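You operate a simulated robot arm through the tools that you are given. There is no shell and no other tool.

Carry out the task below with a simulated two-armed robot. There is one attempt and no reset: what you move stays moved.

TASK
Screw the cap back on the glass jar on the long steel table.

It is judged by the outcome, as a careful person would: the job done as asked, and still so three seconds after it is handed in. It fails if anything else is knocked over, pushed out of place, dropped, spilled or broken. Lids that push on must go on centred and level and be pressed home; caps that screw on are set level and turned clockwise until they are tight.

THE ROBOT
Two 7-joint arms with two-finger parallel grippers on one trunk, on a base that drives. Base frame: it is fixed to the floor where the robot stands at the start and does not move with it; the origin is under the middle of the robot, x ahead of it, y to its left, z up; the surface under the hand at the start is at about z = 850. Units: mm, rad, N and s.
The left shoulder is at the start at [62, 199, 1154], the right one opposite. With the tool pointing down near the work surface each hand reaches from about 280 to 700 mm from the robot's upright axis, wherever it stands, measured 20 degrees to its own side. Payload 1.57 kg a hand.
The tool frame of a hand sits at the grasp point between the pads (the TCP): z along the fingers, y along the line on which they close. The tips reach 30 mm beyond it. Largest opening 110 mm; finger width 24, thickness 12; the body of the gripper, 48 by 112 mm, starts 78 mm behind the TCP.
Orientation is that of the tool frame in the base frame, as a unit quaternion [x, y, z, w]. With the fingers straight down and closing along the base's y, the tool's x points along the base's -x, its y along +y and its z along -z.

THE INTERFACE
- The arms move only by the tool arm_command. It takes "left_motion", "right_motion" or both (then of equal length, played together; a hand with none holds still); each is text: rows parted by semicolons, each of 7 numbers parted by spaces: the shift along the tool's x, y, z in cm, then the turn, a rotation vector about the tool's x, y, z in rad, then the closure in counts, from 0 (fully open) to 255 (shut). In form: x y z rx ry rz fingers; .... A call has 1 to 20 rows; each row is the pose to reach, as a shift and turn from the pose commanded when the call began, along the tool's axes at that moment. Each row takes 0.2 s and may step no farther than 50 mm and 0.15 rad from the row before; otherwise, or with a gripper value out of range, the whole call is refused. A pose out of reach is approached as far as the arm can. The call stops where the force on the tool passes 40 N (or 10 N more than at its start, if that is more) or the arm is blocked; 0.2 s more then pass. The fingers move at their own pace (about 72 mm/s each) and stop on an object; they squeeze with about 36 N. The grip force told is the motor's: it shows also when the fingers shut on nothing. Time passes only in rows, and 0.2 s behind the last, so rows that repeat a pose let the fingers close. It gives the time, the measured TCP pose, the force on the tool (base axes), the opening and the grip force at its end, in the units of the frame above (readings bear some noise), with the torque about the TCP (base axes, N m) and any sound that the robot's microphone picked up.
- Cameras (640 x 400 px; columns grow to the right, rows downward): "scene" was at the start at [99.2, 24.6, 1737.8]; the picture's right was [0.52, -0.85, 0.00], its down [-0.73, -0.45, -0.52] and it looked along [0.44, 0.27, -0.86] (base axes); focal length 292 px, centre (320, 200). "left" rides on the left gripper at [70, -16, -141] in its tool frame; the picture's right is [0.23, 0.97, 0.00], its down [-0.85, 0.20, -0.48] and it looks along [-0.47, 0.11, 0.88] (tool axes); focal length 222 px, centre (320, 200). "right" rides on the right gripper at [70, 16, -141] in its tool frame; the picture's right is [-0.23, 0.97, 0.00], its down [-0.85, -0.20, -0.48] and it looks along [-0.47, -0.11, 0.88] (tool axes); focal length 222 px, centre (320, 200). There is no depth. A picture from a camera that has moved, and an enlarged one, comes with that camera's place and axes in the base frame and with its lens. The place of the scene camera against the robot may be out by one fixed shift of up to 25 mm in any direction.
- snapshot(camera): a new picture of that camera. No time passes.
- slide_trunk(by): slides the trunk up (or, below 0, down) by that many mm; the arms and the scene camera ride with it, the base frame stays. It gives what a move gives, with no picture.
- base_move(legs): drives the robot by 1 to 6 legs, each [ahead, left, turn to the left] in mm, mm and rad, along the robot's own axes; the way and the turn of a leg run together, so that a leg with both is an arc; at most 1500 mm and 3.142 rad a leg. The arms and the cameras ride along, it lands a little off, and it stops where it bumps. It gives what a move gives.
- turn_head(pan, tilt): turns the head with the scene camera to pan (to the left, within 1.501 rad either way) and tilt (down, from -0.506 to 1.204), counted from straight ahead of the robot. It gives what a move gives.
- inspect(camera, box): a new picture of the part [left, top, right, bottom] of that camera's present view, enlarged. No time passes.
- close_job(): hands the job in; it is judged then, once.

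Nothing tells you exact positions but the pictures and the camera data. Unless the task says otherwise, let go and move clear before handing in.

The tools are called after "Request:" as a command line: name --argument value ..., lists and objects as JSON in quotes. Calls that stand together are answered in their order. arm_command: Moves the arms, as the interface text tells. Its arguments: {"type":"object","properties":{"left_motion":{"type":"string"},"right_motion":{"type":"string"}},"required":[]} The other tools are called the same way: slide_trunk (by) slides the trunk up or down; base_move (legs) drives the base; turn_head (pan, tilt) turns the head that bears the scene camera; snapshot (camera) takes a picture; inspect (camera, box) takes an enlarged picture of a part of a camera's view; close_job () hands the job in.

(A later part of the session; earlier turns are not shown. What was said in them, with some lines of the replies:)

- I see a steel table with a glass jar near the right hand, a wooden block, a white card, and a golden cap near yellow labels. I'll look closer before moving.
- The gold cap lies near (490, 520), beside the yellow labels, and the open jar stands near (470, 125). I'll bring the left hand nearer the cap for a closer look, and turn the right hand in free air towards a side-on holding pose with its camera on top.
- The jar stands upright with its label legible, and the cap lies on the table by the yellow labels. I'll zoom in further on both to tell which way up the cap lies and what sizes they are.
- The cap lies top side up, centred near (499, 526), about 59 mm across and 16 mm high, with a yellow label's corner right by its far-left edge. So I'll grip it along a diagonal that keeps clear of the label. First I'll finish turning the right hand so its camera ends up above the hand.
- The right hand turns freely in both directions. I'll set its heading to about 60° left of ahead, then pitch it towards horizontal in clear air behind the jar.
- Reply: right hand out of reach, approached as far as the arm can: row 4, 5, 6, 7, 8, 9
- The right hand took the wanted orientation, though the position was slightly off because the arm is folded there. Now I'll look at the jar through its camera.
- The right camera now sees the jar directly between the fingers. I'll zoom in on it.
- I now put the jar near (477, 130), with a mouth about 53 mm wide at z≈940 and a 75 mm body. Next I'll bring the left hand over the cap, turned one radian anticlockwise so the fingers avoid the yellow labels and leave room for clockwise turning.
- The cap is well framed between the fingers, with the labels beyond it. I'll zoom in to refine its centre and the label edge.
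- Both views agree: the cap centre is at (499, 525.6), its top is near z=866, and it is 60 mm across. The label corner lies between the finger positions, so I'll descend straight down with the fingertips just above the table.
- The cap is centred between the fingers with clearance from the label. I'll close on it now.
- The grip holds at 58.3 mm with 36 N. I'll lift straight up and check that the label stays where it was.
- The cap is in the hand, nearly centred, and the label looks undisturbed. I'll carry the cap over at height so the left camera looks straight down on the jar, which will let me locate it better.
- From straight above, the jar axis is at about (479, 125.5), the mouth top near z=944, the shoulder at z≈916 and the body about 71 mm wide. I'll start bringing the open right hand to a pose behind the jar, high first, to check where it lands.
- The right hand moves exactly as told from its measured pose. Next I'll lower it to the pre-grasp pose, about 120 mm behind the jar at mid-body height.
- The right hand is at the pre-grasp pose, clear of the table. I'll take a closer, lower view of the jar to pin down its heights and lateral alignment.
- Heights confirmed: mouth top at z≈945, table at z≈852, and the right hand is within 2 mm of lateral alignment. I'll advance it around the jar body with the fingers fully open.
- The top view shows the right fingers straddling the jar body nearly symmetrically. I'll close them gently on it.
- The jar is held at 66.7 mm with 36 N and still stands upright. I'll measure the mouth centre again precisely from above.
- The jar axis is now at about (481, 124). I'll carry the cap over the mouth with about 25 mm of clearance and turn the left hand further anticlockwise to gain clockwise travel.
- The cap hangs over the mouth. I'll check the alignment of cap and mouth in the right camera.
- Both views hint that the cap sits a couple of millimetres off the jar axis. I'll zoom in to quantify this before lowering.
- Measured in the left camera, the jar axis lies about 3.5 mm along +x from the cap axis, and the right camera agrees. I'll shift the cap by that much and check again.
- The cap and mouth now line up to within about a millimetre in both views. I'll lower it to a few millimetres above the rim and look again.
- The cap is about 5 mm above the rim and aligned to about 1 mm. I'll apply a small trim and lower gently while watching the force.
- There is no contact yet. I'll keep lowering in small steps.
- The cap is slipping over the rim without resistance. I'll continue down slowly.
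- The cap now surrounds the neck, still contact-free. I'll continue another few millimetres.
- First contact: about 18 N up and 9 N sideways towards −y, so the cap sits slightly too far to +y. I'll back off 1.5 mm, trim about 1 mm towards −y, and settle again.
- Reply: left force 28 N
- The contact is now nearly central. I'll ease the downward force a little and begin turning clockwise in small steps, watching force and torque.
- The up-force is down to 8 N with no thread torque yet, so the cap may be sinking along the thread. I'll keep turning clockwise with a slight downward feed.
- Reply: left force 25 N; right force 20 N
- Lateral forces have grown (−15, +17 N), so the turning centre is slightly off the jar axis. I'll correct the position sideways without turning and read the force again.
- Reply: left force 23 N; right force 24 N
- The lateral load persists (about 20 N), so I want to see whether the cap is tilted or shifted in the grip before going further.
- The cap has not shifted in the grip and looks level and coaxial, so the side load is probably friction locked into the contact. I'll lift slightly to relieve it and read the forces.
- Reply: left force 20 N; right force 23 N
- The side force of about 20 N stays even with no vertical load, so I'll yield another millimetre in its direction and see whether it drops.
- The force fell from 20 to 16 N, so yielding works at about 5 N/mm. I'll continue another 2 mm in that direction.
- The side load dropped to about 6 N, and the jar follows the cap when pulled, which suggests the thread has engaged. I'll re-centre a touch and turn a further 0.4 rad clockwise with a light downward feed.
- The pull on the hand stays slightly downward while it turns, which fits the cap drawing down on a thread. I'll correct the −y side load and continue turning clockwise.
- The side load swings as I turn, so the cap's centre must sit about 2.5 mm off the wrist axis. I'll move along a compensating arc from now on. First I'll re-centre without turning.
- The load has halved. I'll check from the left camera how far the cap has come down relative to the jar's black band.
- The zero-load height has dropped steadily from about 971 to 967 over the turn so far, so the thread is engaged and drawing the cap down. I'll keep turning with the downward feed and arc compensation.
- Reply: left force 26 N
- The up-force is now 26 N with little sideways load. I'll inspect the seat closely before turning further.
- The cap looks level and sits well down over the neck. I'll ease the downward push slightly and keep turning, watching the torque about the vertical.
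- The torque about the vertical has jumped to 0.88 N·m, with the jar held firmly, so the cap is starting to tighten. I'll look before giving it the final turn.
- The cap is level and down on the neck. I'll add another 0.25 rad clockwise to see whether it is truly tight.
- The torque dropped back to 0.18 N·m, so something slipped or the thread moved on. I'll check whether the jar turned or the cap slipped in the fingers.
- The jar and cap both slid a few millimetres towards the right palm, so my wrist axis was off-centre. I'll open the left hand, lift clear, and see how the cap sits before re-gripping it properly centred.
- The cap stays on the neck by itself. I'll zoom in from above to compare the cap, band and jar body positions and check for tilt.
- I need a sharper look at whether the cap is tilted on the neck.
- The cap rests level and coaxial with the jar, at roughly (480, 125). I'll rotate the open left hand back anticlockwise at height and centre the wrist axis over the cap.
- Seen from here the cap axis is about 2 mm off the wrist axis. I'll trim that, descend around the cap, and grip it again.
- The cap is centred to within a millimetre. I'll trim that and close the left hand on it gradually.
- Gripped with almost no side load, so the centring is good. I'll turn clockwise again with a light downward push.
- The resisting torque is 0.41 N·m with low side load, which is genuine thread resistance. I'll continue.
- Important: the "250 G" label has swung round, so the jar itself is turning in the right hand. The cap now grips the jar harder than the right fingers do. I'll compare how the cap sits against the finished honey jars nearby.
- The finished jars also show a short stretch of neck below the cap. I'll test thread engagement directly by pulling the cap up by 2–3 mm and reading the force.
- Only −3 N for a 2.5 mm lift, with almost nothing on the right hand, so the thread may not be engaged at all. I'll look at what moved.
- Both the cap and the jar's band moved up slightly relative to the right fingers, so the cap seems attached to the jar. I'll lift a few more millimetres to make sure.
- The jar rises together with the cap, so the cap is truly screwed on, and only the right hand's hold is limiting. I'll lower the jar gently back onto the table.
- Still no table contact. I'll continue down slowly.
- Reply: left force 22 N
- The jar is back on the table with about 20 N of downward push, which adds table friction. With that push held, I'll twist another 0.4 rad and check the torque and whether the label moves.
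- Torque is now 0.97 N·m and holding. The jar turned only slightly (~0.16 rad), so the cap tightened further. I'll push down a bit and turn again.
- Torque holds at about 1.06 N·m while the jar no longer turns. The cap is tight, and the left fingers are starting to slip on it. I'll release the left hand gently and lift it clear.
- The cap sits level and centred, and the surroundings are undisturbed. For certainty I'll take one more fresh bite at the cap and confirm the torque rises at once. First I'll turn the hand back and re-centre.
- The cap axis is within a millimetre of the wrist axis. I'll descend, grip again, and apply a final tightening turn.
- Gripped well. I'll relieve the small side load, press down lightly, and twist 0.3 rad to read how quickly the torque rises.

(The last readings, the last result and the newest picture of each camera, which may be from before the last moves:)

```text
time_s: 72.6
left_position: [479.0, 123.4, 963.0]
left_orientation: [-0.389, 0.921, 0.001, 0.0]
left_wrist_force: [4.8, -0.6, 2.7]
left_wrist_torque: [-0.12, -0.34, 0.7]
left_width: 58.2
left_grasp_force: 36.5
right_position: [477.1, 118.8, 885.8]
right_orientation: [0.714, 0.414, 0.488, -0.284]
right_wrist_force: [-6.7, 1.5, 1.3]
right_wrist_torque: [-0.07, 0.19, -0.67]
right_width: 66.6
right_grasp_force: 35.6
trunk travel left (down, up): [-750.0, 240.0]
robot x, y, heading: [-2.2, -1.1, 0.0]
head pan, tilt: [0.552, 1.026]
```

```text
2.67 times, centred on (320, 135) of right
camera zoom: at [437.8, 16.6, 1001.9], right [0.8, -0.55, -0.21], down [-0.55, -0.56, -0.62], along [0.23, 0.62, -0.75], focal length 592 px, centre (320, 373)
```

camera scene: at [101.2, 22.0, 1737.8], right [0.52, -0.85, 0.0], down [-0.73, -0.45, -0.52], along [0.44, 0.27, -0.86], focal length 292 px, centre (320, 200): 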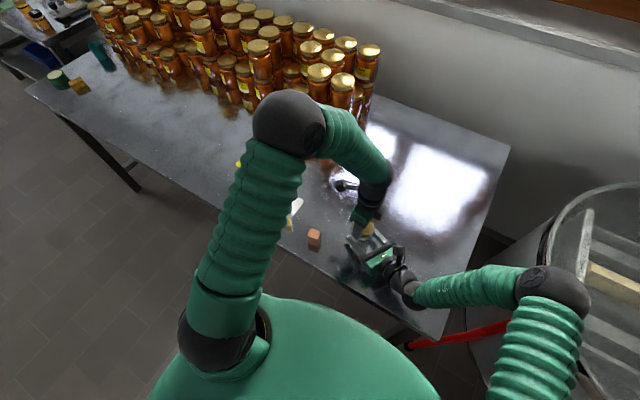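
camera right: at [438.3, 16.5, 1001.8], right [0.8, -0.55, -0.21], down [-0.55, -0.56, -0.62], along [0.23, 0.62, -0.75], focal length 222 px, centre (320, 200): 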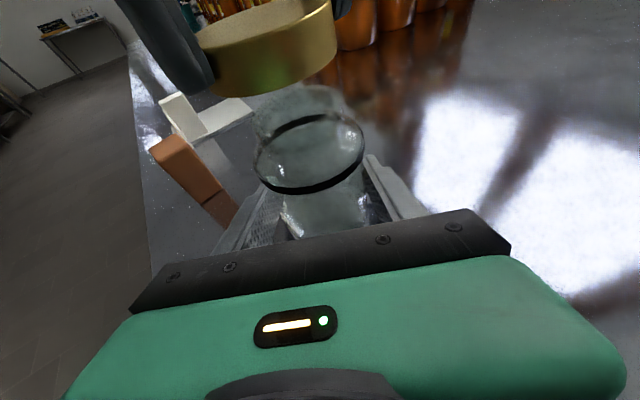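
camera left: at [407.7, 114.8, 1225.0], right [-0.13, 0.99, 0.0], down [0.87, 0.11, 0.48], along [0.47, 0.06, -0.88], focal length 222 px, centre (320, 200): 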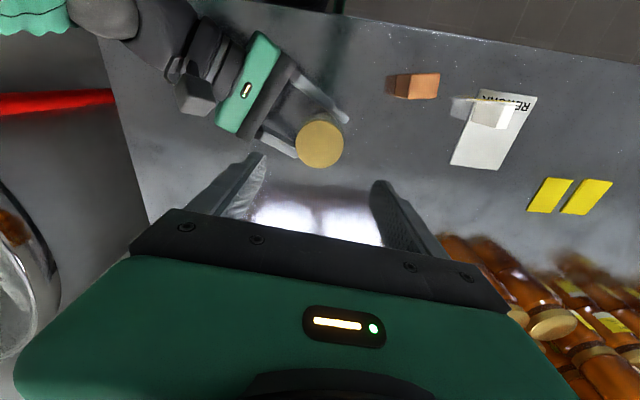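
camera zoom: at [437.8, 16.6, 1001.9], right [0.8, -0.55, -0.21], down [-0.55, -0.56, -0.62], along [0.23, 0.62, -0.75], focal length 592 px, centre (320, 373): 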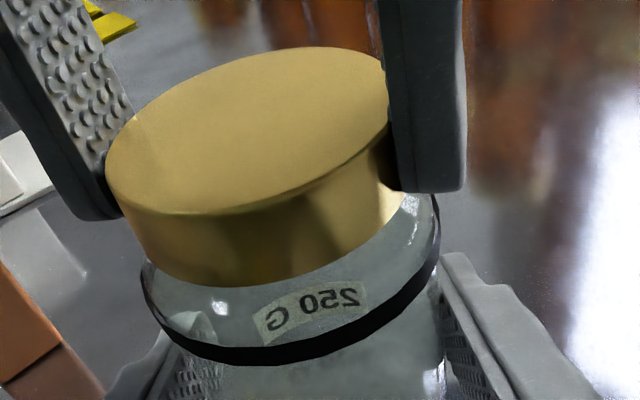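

Torque is 0.7 N·m already and the jar label has not moved. I'll add another 0.3 rad.

Request:
arm_command --left_motion "0 0 0.05 0 0 0.1 255; 0 0 0.05 0 0 0.2 255; 0 0 0.05 0 0 0.3 255"

Request:
inspect --camera "right" --box '[220, 60, 420, 210]'

Request:
inspect --camera "left" --box '[240, 100, 400, 225]'

```text
time_s: 73.4
left_position: [480.7, 122.3, 962.8]
left_orientation: [-0.246, 0.969, 0.0, -0.001]
left_wrist_force: [1.7, -3.6, 4.8]
left_wrist_torque: [-0.22, -0.06, 0.22]
left_width: 57.3
left_grasp_force: 35.7
right_position: [476.1, 116.9, 886.8]
right_orientation: [0.714, 0.415, 0.488, -0.283]
right_wrist_force: [-2.1, 1.3, -0.7]
right_wrist_torque: [-0.14, -0.18, -0.19]
right_width: 66.5
right_grasp_force: 35.9
trunk travel left (down, up): [-750.0, 240.0]
robot x, y, heading: [1.2, 2.7, 0.003]
head pan, tilt: [0.552, 1.026]
```

```text
2.67 times, centred on (320, 135) of right
camera zoom: at [438.1, 16.4, 1002.0], right [0.81, -0.55, -0.21], down [-0.55, -0.56, -0.62], along [0.23, 0.62, -0.75], focal length 592 px, centre (320, 373)
```

zoom: 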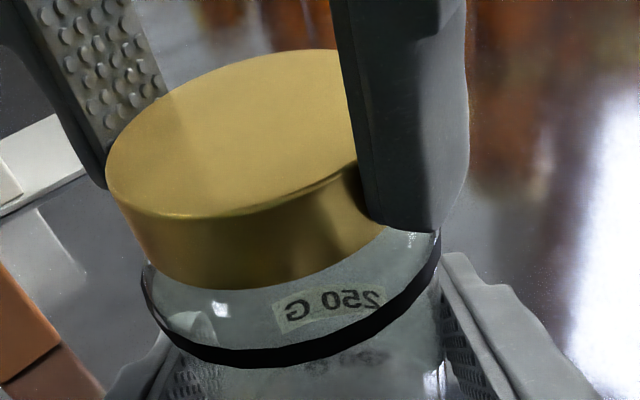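

```text
3.20 times, centred on (320, 162) of left
camera zoom: at [426.7, 75.3, 1103.8], right [-0.66, 0.75, 0.0], down [0.66, 0.58, 0.48], along [0.36, 0.32, -0.88], focal length 711 px, centre (320, 320)
```

zoom: 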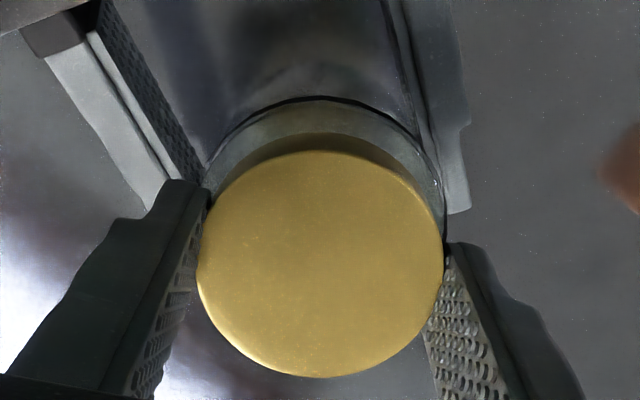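

The jar now turns together with the cap, so the cap is locked tight and only the right-hand grip yields. I'll release the left hand and lift it well clear.

Request:
arm_command --left_motion "0 0 -0.05 0 0 0 110; 0 0 -0.05 0 0 0 95; 0 0 -0.05 0 0 0 80; 0 0 -0.05 0 0 0 60; 0 0 -0.05 0 0 0 50; 0 0 -1 0 0 0 50; 0 0 -3 0 0 0 50; 0 0 -7 0 0 0 50; 0 0 -11 0 0 0 50; 0 0 -15 0 0 0 50; 0 0 -17 0 0 0 50"

Request:
snapshot --camera "left"

Request:
inspect --camera "right" --box '[220, 60, 420, 210]'

```text
time_s: 75.8
left_position: [480.4, 122.8, 1135.0]
left_orientation: [-0.248, 0.969, 0.001, 0.001]
left_wrist_force: [1.0, -0.3, 0.3]
left_wrist_torque: [0.01, -0.02, -0.02]
left_width: 88.3
left_grasp_force: 0.1
right_position: [477.2, 117.3, 885.5]
right_orientation: [0.714, 0.414, 0.488, -0.283]
right_wrist_force: [-0.7, 0.6, -1.3]
right_wrist_torque: [-0.01, -0.01, -0.04]
right_width: 66.7
right_grasp_force: 35.9
trunk travel left (down, up): [-750.0, 240.0]
robot x, y, heading: [-2.9, 5.3, 0.005]
head pan, tilt: [0.552, 1.026]
```

```text
taken
camera left: at [426.6, 75.1, 1275.8], right [-0.67, 0.75, 0.0], down [0.66, 0.58, 0.48], along [0.36, 0.32, -0.88], focal length 222 px, centre (320, 200)
```

left: 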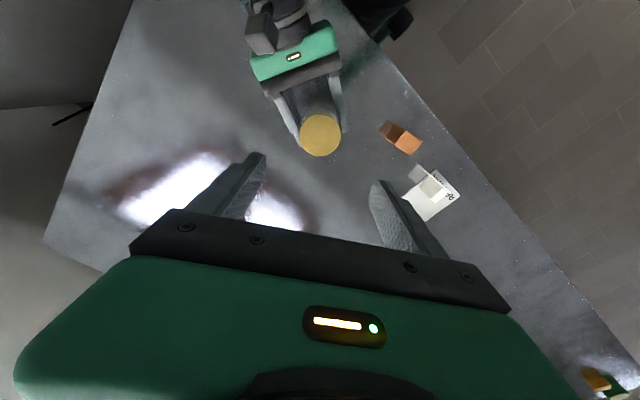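

```text
2.67 times, centred on (320, 135) of right
camera zoom: at [438.3, 16.9, 1001.7], right [0.8, -0.55, -0.21], down [-0.55, -0.56, -0.62], along [0.23, 0.62, -0.75], focal length 592 px, centre (320, 373)
```

zoom: 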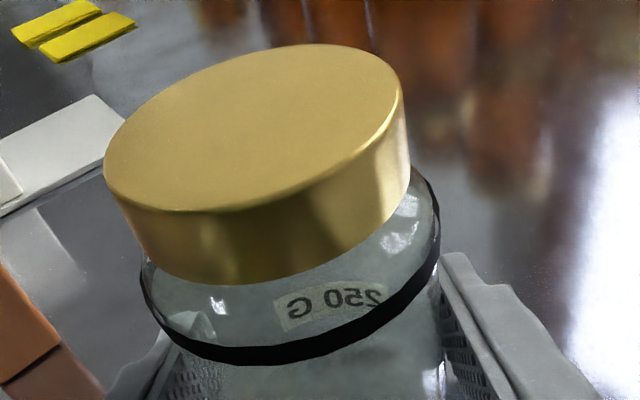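

The cap sits flush and level. I'll move the left hand away to the left, then open the right hand slowly.

Request:
arm_command --left_motion "-0.2 4.5 -1 0 0 0 50; -0.4 9 -2 0 0 0 50; -0.6 13.5 -3 0 0 0 50; -0.8 18 -3.5 0 0 0 50; -1 22.5 -3.5 0 0 0 50; -1.2 27 -3.5 0 0 0 50; -1.3 31.5 -3.5 0 0 0 50"

Request:
arm_command --right_motion "0 0 0 0 0 0 99; 0 0 0 0 0 0 95; 0 0 0 0 0 0 90; 0 0 0 0 0 0 80; 0 0 0 0 0 0 60; 0 0 0 0 0 0 30; 0 0 0 0 0 0 0; 0 0 0 0 0 0 0"

Request:
snapshot --camera "right"

Request:
inspect --camera "right" --box '[220, 60, 420, 210]'

Request:
snapshot --camera "scene"

```text
time_s: 77.4
left_position: [339.5, 411.0, 1167.5]
left_orientation: [-0.247, 0.969, 0.0, 0.0]
left_wrist_force: [0.1, -1.1, 0.1]
left_wrist_torque: [-0.02, -0.01, -0.01]
left_width: 88.4
left_grasp_force: 0.0
right_position: [477.5, 119.5, 884.7]
right_orientation: [0.714, 0.413, 0.489, -0.282]
right_wrist_force: [-0.2, -1.1, -0.2]
right_wrist_torque: [-0.01, -0.02, 0.0]
right_width: 66.7
right_grasp_force: 36.3
trunk travel left (down, up): [-750.0, 240.0]
robot x, y, heading: [-0.9, -2.5, 0.001]
head pan, tilt: [0.552, 1.026]
```

```text
time_s: 79.2
left_position: [340.0, 409.2, 1168.7]
left_orientation: [-0.248, 0.969, 0.0, 0.0]
left_wrist_force: [0.1, 0.2, 0.0]
left_wrist_torque: [0.0, 0.01, -0.01]
left_width: 88.5
left_grasp_force: 0.0
right_position: [477.3, 119.1, 885.4]
right_orientation: [0.714, 0.414, 0.488, -0.283]
right_wrist_force: [-0.4, 0.0, 0.1]
right_wrist_torque: [-0.02, -0.03, 0.0]
right_width: 109.8
right_grasp_force: 0.1
trunk travel left (down, up): [-750.0, 240.0]
robot x, y, heading: [2.2, -2.1, -0.005]
head pan, tilt: [0.552, 1.026]
```

```text
taken
camera right: at [438.3, 17.7, 1001.8], right [0.8, -0.55, -0.21], down [-0.55, -0.56, -0.62], along [0.23, 0.62, -0.75], focal length 222 px, centre (320, 200)
```

right: 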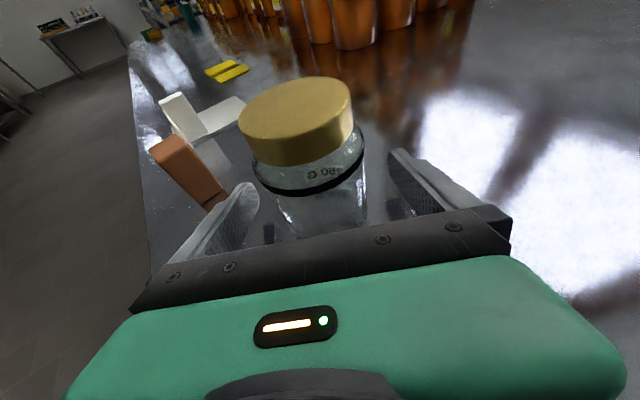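

```text
2.67 times, centred on (320, 135) of right
camera zoom: at [438.3, 17.7, 1001.8], right [0.8, -0.55, -0.21], down [-0.55, -0.56, -0.62], along [0.23, 0.62, -0.75], focal length 592 px, centre (320, 373)
```

zoom: 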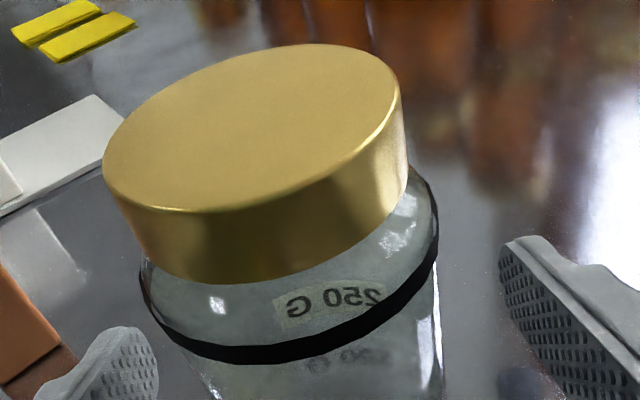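

```text
taken
camera scene: at [100.1, 23.3, 1737.8], right [0.52, -0.85, 0.0], down [-0.73, -0.45, -0.52], along [0.44, 0.27, -0.86], focal length 292 px, centre (320, 200)
```

scene: 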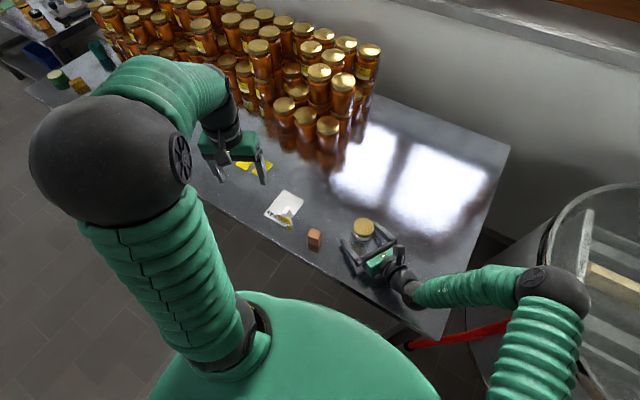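

The jar stands free with its cap on. I'll back the right hand straight out along the path it came in.

Request:
arm_command --right_motion "-0.84 -0.02 -2.08 0 0 0 0; -1.68 -0.04 -4.16 0 0 0 0; -2.52 -0.06 -6.24 0 0 0 0; -3.36 -0.08 -8.32 0 0 0 0; -4.2 -0.1 -10.4 0 0 0 0; -4.2 -0.1 -10.4 0 0 0 0"

Request:
snapshot --camera "right"

Request:
inspect --camera "right" --box '[224, 0, 384, 100]'

Request:
inspect --camera "scene" --box '[330, 205, 410, 255]'

```text
time_s: 80.6
left_position: [340.3, 408.1, 1168.1]
left_orientation: [-0.246, 0.969, 0.001, 0.0]
left_wrist_force: [-1.0, 0.2, 0.4]
left_wrist_torque: [0.0, 0.0, -0.01]
left_width: 88.5
left_grasp_force: 0.0
right_position: [420.7, 20.0, 883.3]
right_orientation: [0.714, 0.415, 0.487, -0.284]
right_wrist_force: [0.2, 0.5, -0.6]
right_wrist_torque: [0.0, -0.01, -0.01]
right_width: 110.1
right_grasp_force: 0.0
trunk travel left (down, up): [-750.0, 240.0]
robot x, y, heading: [2.1, -2.4, 0.001]
head pan, tilt: [0.552, 1.026]
```

```text
taken
camera right: at [382.0, -80.5, 999.1], right [0.8, -0.55, -0.21], down [-0.55, -0.56, -0.62], along [0.23, 0.62, -0.75], focal length 222 px, centre (320, 200)
```

right: 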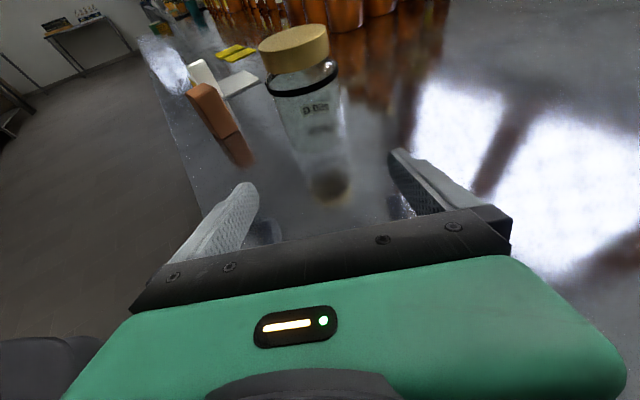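

```text
4.00 times, centred on (304, 50) of right
camera zoom: at [382.0, -80.5, 999.1], right [0.8, -0.55, -0.21], down [-0.55, -0.56, -0.62], along [0.23, 0.62, -0.75], focal length 888 px, centre (384, 800)
```

zoom: 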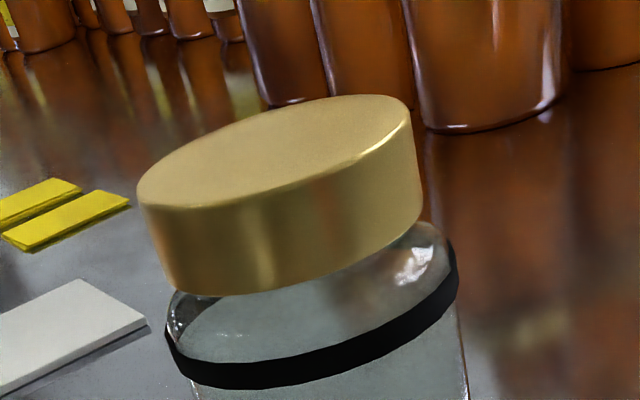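

```text
8.00 times, centred on (370, 230) of scene
camera zoom: at [100.0, 22.1, 1737.8], right [0.52, -0.85, 0.0], down [-0.73, -0.45, -0.52], along [0.44, 0.27, -0.86], focal length 2338 px, centre (-80, -40)
```

zoom: 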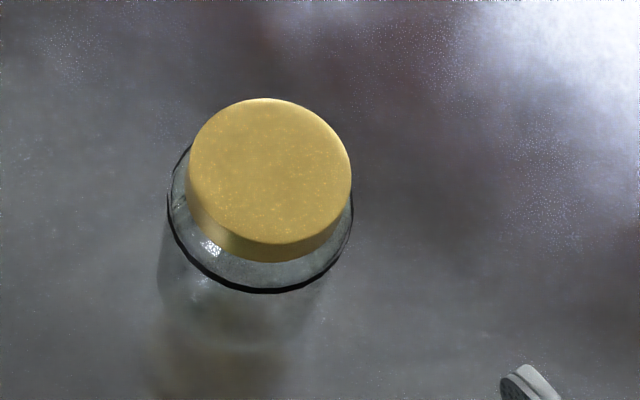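

Both hands are clear. I'll take closer looks at the finished jar to verify that the cap is level with the band and that the jar is standing square.

Request:
inspect --camera "right" --box '[250, 15, 350, 105]'

Request:
inspect --camera "right" --box '[240, 10, 400, 210]'

Request:
inspect --camera "scene" --box '[200, 130, 440, 280]'

```text
4.44 times, centred on (300, 60) of right
camera zoom: at [382.0, -80.5, 999.1], right [0.8, -0.55, -0.21], down [-0.55, -0.56, -0.62], along [0.23, 0.62, -0.75], focal length 987 px, centre (409, 822)
```

zoom: 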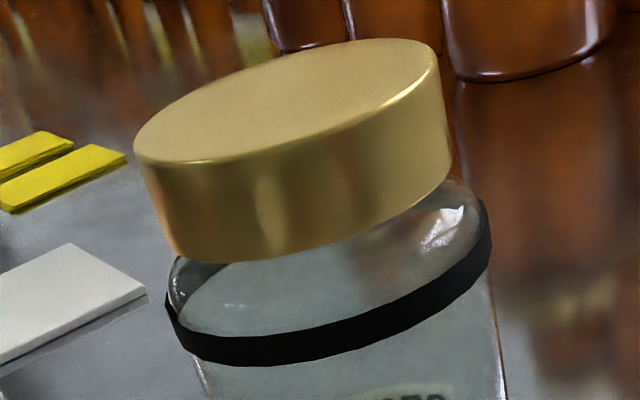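

```text
2.00 times, centred on (320, 110) of right
camera zoom: at [382.0, -80.5, 999.1], right [0.8, -0.55, -0.21], down [-0.55, -0.56, -0.62], along [0.23, 0.62, -0.75], focal length 444 px, centre (320, 380)
```

zoom: 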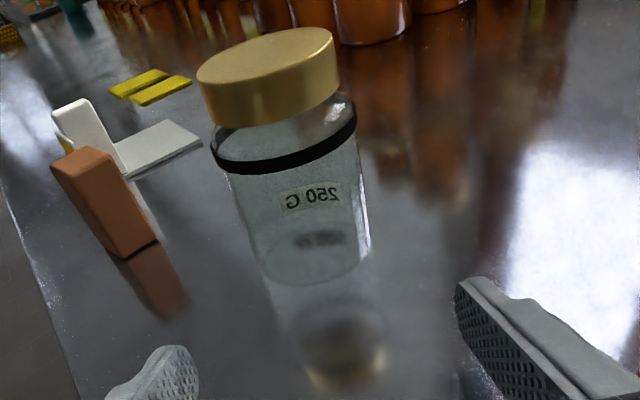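

```text
2.67 times, centred on (320, 205) of scene
camera zoom: at [100.0, 22.1, 1737.8], right [0.52, -0.85, 0.0], down [-0.73, -0.45, -0.52], along [0.44, 0.27, -0.86], focal length 779 px, centre (320, 187)
```

zoom: 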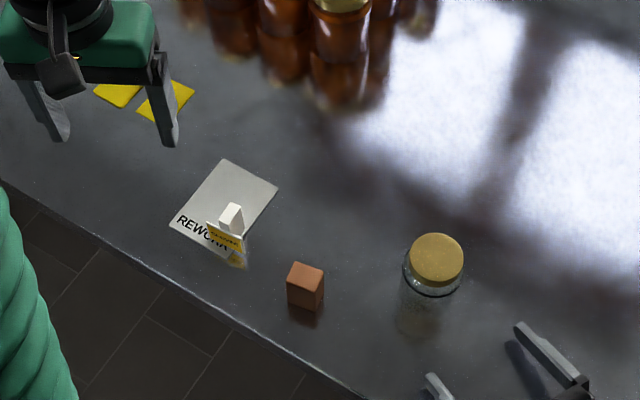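

The cap is level with the jar's band and seated, the jar stands square, and the block, card, sign and labels are where they were. I'll raise the right hand clear and take a last look.

Request:
arm_command --right_motion "3 0 -1.2 0 0 0 0; 6 0 -2.4 0 0 0 0; 9.3 0 -3.6 0 0 0 0; 9.3 0 -3.6 0 0 0 0"

Request:
snapshot --camera "scene"

Request:
snapshot --camera "right"

```text
time_s: 81.6
left_position: [340.0, 408.1, 1168.1]
left_orientation: [-0.247, 0.969, 0.002, 0.001]
left_wrist_force: [-0.5, -0.8, -0.4]
left_wrist_torque: [0.01, 0.02, 0.01]
left_width: 88.5
left_grasp_force: 0.1
right_position: [421.2, 20.0, 982.9]
right_orientation: [0.714, 0.415, 0.487, -0.285]
right_wrist_force: [-0.4, 0.3, -1.0]
right_wrist_torque: [0.01, 0.01, 0.06]
right_width: 109.8
right_grasp_force: 0.0
trunk travel left (down, up): [-750.0, 240.0]
robot x, y, heading: [-1.5, 0.3, -0.002]
head pan, tilt: [0.552, 1.026]
```

```text
taken
camera scene: at [99.9, 22.7, 1737.8], right [0.52, -0.85, 0.0], down [-0.73, -0.45, -0.52], along [0.44, 0.27, -0.86], focal length 292 px, centre (320, 200)
```

scene: 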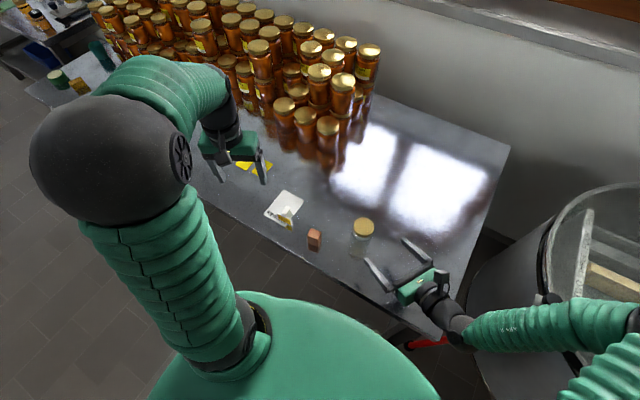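

```text
taken
camera right: at [383.0, -80.5, 1100.1], right [0.8, -0.55, -0.21], down [-0.55, -0.56, -0.62], along [0.23, 0.62, -0.75], focal length 222 px, centre (320, 200)
```

right: 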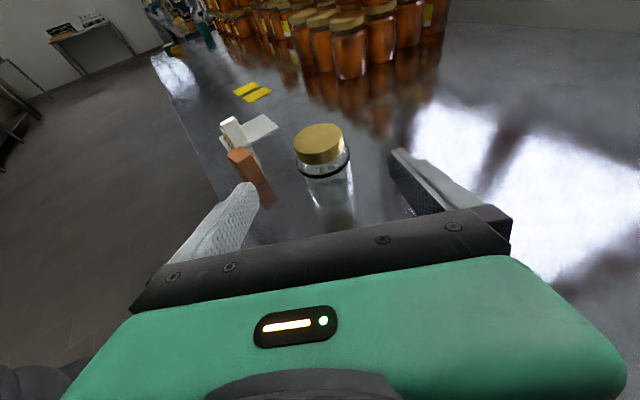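

I'll compare the seating with a finished jar in the same view.

Request:
inspect --camera "right" --box '[300, 5, 380, 65]'

Request:
inspect --camera "right" --box '[280, 115, 360, 175]'

```text
6.67 times, centred on (340, 35) of right
camera zoom: at [383.0, -80.5, 1100.1], right [0.8, -0.55, -0.21], down [-0.55, -0.56, -0.62], along [0.23, 0.62, -0.75], focal length 1481 px, centre (187, 1300)
```

zoom: 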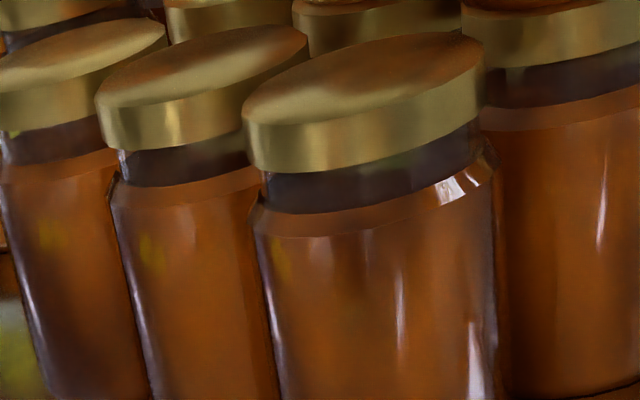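

```text
6.67 times, centred on (320, 145) of right
camera zoom: at [383.0, -80.5, 1100.1], right [0.8, -0.55, -0.21], down [-0.55, -0.56, -0.62], along [0.23, 0.62, -0.75], focal length 1481 px, centre (320, 567)
```

zoom: 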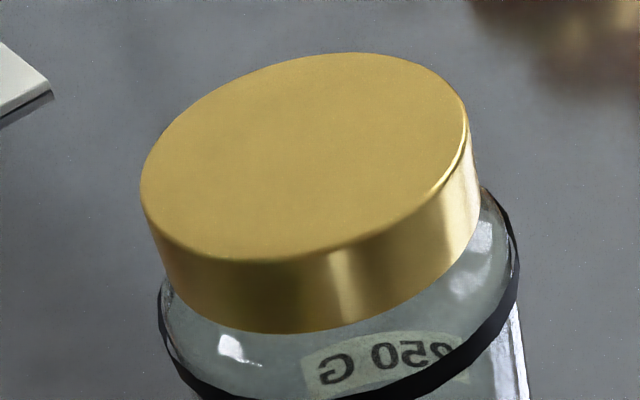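

The cap is on the jar, level, and tightened to about 1 N·m, at which point the jar turned along with it. The cap sits at least as far down the neck as those on the finished jars. Both hands are clear and nothing else on the table has moved, so I'm handing in.

Request:
close_job

```text
The job is handed in.
```

The cap is screwed back on the glass jar, and I've handed the job in. No verdict has come back yet.

- **Tightness:** I turned the cap clockwise until the resisting torque held at about 1 N·m. With more turning, the jar began to rotate in the right hand along with the cap. Mid-job, pulling up on the cap lifted the jar with it, so the thread was engaged. I couldn't apply more torque than that, because the grip on both the cap and the jar was starting to slip.
- **Fit:** In the last close-ups the cap looked level and centred, to within about 2 degrees. It sat well down on the neck.
- **The jar:** It is free-standing on the table, a few millimetres from where it started. It has turned by roughly a quarter turn, so the "250 G" label faces a different way.
- **Everything else:** The block, the card and its sign, and the honey jars looked undisturbed in the last pictures. The cap had been resting on the corner of one yellow label, and that label stayed in place when I lifted it.

Both hands let go and were clear of the jar before I handed in.
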